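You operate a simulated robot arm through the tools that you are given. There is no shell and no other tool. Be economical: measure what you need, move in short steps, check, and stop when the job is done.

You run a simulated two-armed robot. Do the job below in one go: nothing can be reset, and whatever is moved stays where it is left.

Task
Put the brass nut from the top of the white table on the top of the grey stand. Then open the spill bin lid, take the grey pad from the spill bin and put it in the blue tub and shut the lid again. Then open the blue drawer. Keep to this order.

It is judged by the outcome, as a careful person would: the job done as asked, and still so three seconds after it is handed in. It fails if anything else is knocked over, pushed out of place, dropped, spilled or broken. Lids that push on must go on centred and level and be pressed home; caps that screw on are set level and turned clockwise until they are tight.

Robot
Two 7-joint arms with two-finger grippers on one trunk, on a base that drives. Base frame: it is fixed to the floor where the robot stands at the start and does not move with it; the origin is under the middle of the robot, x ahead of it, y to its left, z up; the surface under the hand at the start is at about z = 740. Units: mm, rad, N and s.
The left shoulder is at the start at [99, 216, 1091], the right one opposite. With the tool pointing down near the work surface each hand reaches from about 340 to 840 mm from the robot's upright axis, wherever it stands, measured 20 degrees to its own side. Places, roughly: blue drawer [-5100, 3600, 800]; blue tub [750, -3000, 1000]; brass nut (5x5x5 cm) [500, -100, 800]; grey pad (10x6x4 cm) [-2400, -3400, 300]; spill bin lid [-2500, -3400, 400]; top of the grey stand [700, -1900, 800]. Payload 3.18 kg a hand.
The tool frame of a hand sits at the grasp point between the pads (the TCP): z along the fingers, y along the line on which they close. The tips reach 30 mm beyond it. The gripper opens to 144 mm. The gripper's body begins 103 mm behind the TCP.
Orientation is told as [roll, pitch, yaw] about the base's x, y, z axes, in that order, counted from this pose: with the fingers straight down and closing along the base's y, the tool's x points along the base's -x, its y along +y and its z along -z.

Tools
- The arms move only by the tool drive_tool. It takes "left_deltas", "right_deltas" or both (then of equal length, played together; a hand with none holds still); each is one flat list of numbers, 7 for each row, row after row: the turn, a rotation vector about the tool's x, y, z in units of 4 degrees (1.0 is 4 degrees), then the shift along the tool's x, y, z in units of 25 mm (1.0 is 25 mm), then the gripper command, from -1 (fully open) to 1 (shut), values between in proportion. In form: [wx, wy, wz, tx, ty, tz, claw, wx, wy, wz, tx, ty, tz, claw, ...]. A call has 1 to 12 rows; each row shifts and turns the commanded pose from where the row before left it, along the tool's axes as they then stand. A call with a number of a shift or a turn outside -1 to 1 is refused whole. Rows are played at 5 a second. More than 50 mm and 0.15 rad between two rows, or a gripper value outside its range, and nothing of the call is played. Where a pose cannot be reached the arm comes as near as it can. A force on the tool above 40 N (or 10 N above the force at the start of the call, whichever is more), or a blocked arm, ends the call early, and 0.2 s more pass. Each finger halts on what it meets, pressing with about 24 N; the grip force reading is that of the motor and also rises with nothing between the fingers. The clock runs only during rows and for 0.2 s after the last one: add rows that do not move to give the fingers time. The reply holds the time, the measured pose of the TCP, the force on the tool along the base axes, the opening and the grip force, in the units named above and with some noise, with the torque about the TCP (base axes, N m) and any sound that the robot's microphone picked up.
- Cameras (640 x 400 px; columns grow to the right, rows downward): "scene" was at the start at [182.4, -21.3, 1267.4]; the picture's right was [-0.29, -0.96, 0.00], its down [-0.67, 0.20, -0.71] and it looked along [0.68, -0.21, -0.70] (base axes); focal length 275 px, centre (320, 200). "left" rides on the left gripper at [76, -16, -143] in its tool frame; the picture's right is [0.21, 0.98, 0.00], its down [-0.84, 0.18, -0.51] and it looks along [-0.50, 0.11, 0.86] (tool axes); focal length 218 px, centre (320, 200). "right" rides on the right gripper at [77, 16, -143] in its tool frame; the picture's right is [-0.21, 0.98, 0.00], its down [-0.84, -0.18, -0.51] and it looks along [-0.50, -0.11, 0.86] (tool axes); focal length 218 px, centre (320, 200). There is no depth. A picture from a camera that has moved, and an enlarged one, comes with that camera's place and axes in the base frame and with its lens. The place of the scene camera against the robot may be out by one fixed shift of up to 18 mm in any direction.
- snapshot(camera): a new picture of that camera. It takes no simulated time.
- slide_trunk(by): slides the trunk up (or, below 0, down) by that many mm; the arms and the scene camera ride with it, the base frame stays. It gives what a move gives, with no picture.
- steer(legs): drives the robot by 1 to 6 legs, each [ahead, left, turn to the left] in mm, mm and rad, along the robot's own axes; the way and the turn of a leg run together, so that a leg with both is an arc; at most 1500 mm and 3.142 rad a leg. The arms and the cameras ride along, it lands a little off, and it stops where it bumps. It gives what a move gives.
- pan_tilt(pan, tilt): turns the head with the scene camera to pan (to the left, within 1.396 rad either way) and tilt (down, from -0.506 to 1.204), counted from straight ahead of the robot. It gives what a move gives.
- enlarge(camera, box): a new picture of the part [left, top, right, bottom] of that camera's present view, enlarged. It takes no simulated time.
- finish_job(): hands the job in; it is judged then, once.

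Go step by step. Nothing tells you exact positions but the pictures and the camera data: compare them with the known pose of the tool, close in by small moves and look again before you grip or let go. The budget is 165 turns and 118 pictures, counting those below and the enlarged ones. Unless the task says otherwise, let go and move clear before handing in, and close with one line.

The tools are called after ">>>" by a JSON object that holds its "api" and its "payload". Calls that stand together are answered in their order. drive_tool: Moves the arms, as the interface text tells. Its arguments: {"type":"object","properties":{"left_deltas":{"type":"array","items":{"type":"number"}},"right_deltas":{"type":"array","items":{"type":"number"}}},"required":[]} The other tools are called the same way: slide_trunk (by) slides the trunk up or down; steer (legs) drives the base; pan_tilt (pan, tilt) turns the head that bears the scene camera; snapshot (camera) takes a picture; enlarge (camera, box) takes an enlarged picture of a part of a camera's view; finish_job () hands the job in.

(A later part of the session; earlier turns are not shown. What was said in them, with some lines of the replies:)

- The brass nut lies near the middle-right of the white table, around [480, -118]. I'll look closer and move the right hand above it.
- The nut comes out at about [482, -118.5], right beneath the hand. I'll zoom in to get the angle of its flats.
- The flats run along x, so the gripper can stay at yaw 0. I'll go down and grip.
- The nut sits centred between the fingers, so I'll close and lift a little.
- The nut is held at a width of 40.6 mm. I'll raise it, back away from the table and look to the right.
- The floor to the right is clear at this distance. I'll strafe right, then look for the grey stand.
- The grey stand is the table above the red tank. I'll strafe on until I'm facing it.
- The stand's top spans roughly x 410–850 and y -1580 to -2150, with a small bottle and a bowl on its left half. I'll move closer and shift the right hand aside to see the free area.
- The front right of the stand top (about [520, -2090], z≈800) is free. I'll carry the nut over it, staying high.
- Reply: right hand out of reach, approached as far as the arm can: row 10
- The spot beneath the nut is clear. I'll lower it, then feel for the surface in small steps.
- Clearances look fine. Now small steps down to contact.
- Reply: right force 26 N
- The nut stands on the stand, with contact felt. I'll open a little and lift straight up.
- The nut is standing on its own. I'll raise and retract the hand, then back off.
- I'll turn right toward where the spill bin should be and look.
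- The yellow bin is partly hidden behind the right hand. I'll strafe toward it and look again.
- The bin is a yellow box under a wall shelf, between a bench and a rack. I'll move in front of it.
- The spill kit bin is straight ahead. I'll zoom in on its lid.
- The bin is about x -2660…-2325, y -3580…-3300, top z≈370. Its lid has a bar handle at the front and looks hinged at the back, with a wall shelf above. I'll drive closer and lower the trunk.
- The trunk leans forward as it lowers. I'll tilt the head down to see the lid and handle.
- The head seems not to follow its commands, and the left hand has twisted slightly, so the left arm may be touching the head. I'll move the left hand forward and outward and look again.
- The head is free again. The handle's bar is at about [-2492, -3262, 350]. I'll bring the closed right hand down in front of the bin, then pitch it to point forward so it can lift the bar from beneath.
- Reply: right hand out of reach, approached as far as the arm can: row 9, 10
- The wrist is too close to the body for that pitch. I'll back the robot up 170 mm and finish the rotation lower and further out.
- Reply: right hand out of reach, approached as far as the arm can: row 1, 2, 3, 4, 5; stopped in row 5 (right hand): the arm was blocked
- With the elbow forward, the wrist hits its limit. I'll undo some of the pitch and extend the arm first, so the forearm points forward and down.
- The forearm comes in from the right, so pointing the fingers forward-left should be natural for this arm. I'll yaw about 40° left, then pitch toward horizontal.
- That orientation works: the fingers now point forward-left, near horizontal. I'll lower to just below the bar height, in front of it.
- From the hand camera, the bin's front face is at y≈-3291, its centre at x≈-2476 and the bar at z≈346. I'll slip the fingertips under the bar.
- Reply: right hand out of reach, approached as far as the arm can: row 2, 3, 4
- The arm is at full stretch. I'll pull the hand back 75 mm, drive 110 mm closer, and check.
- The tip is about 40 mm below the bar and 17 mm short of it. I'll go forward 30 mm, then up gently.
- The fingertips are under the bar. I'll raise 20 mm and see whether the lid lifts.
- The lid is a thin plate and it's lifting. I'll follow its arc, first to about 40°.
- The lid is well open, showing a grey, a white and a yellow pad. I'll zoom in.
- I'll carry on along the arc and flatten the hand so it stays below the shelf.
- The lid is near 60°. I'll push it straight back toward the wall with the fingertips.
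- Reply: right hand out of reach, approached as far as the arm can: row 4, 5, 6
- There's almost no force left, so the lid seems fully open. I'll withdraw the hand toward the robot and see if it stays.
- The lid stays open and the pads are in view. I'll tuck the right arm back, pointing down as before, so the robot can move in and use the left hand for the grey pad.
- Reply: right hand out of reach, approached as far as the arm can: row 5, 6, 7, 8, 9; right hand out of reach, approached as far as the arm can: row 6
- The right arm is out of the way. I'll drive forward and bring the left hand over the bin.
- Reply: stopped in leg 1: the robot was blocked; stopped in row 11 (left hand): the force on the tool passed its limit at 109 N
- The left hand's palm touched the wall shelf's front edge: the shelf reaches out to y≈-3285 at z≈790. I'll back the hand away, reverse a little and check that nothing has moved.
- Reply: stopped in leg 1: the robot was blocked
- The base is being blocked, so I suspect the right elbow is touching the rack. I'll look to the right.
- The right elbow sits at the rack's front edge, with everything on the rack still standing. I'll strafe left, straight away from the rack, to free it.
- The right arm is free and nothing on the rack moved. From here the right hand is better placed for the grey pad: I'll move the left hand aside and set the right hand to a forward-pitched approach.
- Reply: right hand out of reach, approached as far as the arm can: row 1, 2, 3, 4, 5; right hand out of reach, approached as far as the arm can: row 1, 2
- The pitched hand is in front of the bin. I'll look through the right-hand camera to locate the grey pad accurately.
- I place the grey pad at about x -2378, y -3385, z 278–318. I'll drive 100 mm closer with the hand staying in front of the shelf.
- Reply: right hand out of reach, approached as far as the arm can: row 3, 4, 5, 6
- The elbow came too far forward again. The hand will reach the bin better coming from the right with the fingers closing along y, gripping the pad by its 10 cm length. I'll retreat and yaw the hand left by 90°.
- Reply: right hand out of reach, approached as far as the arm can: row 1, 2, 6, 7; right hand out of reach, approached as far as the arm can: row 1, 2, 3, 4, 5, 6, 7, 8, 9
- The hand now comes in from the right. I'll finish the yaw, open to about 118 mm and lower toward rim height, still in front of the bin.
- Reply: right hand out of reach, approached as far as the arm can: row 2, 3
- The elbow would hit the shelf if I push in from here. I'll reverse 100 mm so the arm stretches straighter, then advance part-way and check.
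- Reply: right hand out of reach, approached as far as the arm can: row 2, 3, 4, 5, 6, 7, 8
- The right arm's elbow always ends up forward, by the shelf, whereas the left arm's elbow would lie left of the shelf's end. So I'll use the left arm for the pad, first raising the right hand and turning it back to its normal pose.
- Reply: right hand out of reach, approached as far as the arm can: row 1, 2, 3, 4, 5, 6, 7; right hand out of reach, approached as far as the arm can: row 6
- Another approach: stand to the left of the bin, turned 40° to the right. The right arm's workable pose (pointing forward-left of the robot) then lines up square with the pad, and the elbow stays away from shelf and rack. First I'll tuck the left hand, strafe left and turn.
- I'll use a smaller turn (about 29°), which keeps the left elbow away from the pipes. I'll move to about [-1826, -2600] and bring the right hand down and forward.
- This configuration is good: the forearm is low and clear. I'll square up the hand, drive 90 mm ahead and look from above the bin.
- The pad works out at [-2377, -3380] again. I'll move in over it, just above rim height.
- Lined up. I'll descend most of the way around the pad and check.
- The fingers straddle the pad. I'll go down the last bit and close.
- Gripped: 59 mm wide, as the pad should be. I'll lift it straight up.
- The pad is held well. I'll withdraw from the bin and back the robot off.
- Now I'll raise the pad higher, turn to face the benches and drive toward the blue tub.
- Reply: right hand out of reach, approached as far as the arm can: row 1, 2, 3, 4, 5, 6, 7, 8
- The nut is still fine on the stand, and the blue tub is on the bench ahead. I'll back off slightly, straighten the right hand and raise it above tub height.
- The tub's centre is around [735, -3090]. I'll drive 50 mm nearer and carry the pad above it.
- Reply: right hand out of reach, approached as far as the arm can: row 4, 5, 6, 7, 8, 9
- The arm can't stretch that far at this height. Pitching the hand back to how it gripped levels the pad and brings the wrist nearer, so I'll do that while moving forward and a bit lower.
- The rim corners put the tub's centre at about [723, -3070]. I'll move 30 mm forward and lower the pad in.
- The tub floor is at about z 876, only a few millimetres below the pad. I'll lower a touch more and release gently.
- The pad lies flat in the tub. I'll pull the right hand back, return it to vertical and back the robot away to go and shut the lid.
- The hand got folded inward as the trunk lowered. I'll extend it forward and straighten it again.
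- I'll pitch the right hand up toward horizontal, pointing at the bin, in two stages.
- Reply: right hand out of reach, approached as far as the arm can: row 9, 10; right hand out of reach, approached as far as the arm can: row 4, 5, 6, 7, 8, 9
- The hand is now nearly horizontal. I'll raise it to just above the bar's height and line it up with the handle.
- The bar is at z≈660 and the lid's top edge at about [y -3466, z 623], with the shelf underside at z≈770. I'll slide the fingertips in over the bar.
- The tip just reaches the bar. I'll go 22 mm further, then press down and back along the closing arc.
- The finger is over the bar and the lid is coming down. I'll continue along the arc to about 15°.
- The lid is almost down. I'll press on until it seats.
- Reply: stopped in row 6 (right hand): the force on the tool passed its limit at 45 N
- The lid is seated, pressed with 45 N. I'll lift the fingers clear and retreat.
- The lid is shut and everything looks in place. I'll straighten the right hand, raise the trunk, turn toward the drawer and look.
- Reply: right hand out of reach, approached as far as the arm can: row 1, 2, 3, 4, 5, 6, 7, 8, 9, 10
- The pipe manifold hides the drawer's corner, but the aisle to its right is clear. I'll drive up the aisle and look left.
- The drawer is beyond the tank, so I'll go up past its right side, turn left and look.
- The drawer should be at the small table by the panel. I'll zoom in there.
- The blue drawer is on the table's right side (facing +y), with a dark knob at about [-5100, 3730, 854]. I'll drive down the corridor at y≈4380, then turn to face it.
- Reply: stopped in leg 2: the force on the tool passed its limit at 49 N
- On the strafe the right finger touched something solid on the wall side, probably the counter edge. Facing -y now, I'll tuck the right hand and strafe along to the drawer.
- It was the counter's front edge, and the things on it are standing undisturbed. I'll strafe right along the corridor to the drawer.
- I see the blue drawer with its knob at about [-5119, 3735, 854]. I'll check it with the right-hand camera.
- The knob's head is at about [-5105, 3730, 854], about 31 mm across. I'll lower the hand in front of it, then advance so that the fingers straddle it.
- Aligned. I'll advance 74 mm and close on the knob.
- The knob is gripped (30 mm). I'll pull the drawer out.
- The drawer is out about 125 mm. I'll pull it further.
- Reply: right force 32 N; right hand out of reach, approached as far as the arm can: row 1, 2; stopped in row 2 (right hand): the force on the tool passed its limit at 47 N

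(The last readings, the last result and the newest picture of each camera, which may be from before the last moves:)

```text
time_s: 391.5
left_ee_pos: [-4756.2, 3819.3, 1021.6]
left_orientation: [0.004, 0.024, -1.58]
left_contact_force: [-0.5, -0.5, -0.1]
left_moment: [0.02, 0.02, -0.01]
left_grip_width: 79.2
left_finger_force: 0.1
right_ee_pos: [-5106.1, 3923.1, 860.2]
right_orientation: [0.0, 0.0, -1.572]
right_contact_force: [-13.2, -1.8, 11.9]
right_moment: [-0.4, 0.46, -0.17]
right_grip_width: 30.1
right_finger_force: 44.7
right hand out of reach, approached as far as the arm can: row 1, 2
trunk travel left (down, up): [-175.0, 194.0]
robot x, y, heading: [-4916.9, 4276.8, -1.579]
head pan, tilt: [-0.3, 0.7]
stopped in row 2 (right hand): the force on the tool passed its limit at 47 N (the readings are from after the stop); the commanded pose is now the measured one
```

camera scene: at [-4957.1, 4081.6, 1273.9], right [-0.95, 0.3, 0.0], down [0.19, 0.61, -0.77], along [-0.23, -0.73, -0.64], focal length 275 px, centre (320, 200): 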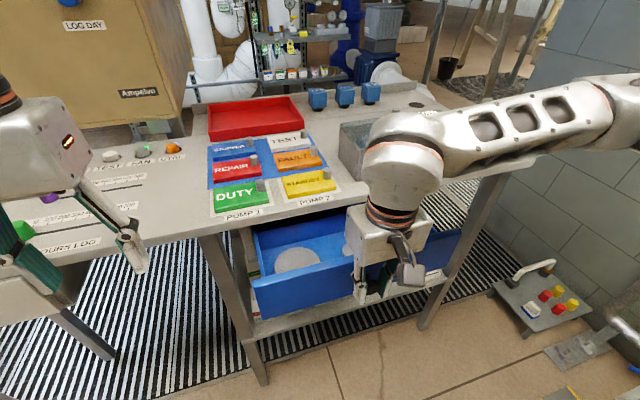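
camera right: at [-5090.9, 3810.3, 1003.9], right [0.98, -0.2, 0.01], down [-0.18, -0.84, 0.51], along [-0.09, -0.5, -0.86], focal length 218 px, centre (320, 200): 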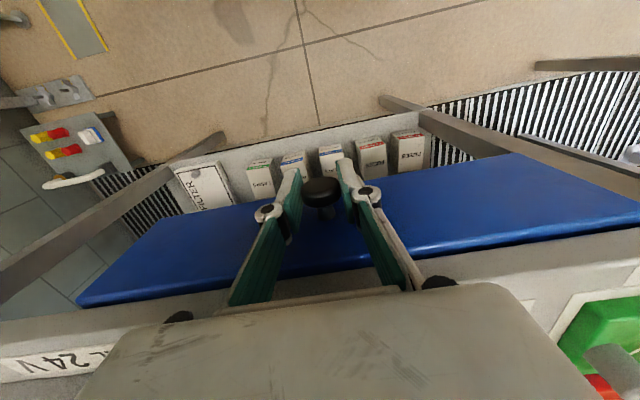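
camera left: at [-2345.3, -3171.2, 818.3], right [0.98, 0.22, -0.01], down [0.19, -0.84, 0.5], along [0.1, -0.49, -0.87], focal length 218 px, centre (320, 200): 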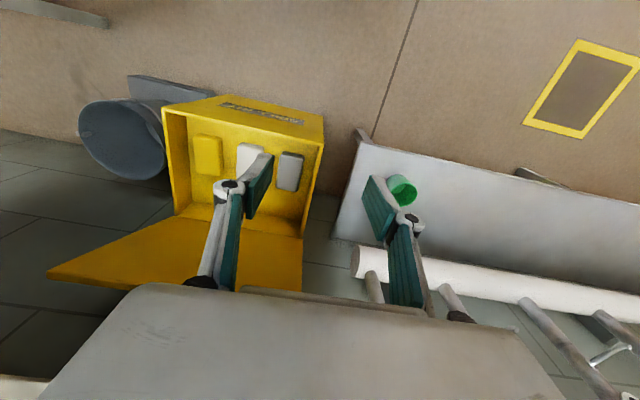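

It's out 190 mm and the arm is at its inner limit. I'll look at the drawer.

>>> {"api": "snapshot", "payload": {"camera": "scene"}}

```text
8 pictures are left
camera scene: at [-4960.4, 4081.0, 1273.4], right [-0.95, 0.3, 0.0], down [0.19, 0.61, -0.77], along [-0.23, -0.73, -0.64], focal length 275 px, centre (320, 200)
```

scene: 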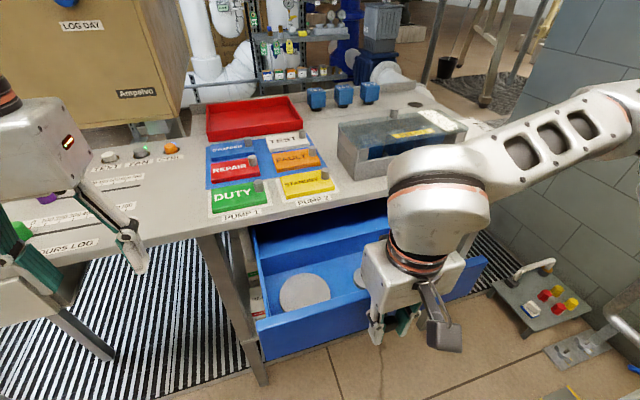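

It's well open. I'll draw it a little further by easing the base back 60 mm.

>>> {"api": "steer", "payload": {"legs": [[-60, 0, 0]]}}

```text
time_s: 392.5
left_ee_pos: [-4755.5, 3879.2, 1023.0]
left_orientation: [0.004, 0.019, -1.58]
left_contact_force: [-0.4, -0.1, 0.2]
left_moment: [-0.03, -0.04, -0.02]
left_grip_width: 79.6
left_finger_force: 0.1
right_ee_pos: [-5104.4, 3982.6, 860.5]
right_orientation: [0.002, -0.001, -1.569]
right_contact_force: [0.0, 1.1, 0.3]
right_moment: [-0.03, -0.02, 0.03]
right_grip_width: 0.1
right_finger_force: 31.2
trunk travel left (down, up): [-175.0, 194.0]
robot x, y, heading: [-4918.8, 4338.1, -1.574]
head pan, tilt: [-0.3, 0.7]
```

The fingers slipped off the knob, perhaps at the end stop. I'll check.

>>> {"api": "snapshot", "payload": {"camera": "scene"}}

```text
7 pictures are left
camera scene: at [-4959.2, 4141.6, 1274.0], right [-0.95, 0.3, 0.0], down [0.19, 0.61, -0.77], along [-0.23, -0.73, -0.64], focal length 275 px, centre (320, 200)
```

scene: 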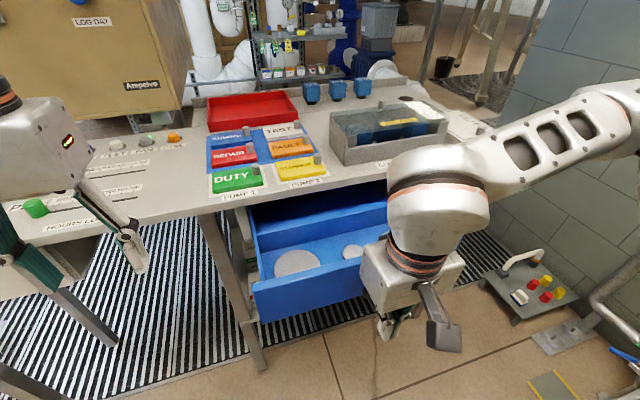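

The drawer stands about 190 mm out, at its stop. I'll raise the hand clear and back away a little.

>>> {"api": "drive_tool", "payload": {"right_deltas": [0, 0, 0, 0, 0, -0.9, 1, 0, 0, 0, 0, 0, -0.9, 1, 0, 0, 0, 0, 0, -0.9, 1, 0, 0, 0, 0, 0, -0.9, 1, 0, 0, 0, 0, 0, -0.9, 1, 0, 0, 0, 0, 0, -0.9, 1, 0, 0, 0, 0, -0.6, 0, 1, 0, 0, 0, 0, -0.6, 0, 1, 0, 0, 0, 0, -0.6, 0, 1]}}

>>> {"api": "snapshot", "payload": {"camera": "scene"}}

```text
time_s: 394.5
left_ee_pos: [-4756.8, 3878.2, 1021.6]
left_orientation: [0.004, 0.021, -1.579]
left_contact_force: [-0.5, 0.6, -1.0]
left_moment: [0.0, -0.04, 0.01]
left_grip_width: 79.2
left_finger_force: 0.0
right_ee_pos: [-5148.7, 3981.4, 994.4]
right_orientation: [0.002, 0.0, -1.569]
right_contact_force: [0.0, 0.1, -0.3]
right_moment: [-0.02, 0.0, -0.01]
right_grip_width: 0.0
right_finger_force: 30.8
trunk travel left (down, up): [-175.0, 194.0]
robot x, y, heading: [-4919.9, 4337.1, -1.576]
head pan, tilt: [-0.3, 0.7]
```

```text
6 pictures are left
camera scene: at [-4959.6, 4140.5, 1273.8], right [-0.95, 0.3, 0.0], down [0.19, 0.61, -0.76], along [-0.23, -0.73, -0.64], focal length 275 px, centre (320, 200)
```

scene: 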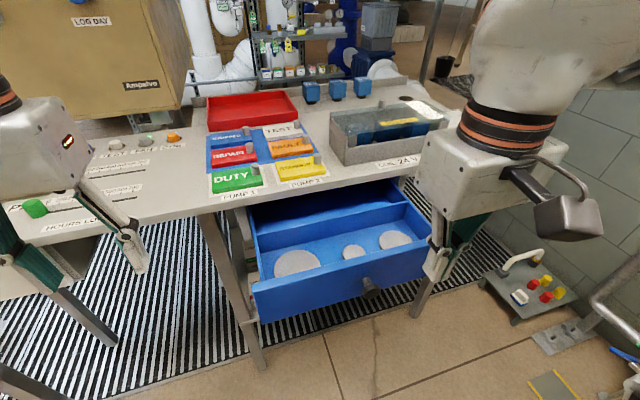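

The drawer stands open, and both hands are clear of everything.

>>> {"api": "finish_job", "payload": {}}

```text
The job is handed in.
```

The job is handed in, done in the order you gave: the brass nut is on the grey stand, the grey pad is in the blue tub with the spill bin lid shut, and the blue drawer is open about 190 mm. Along the way the left hand hit the wall shelf above the bin (109 N), the right finger hit a counter edge (49 N), and the right elbow probably pressed on the rack. The later pictures show nothing moved at any of the three.
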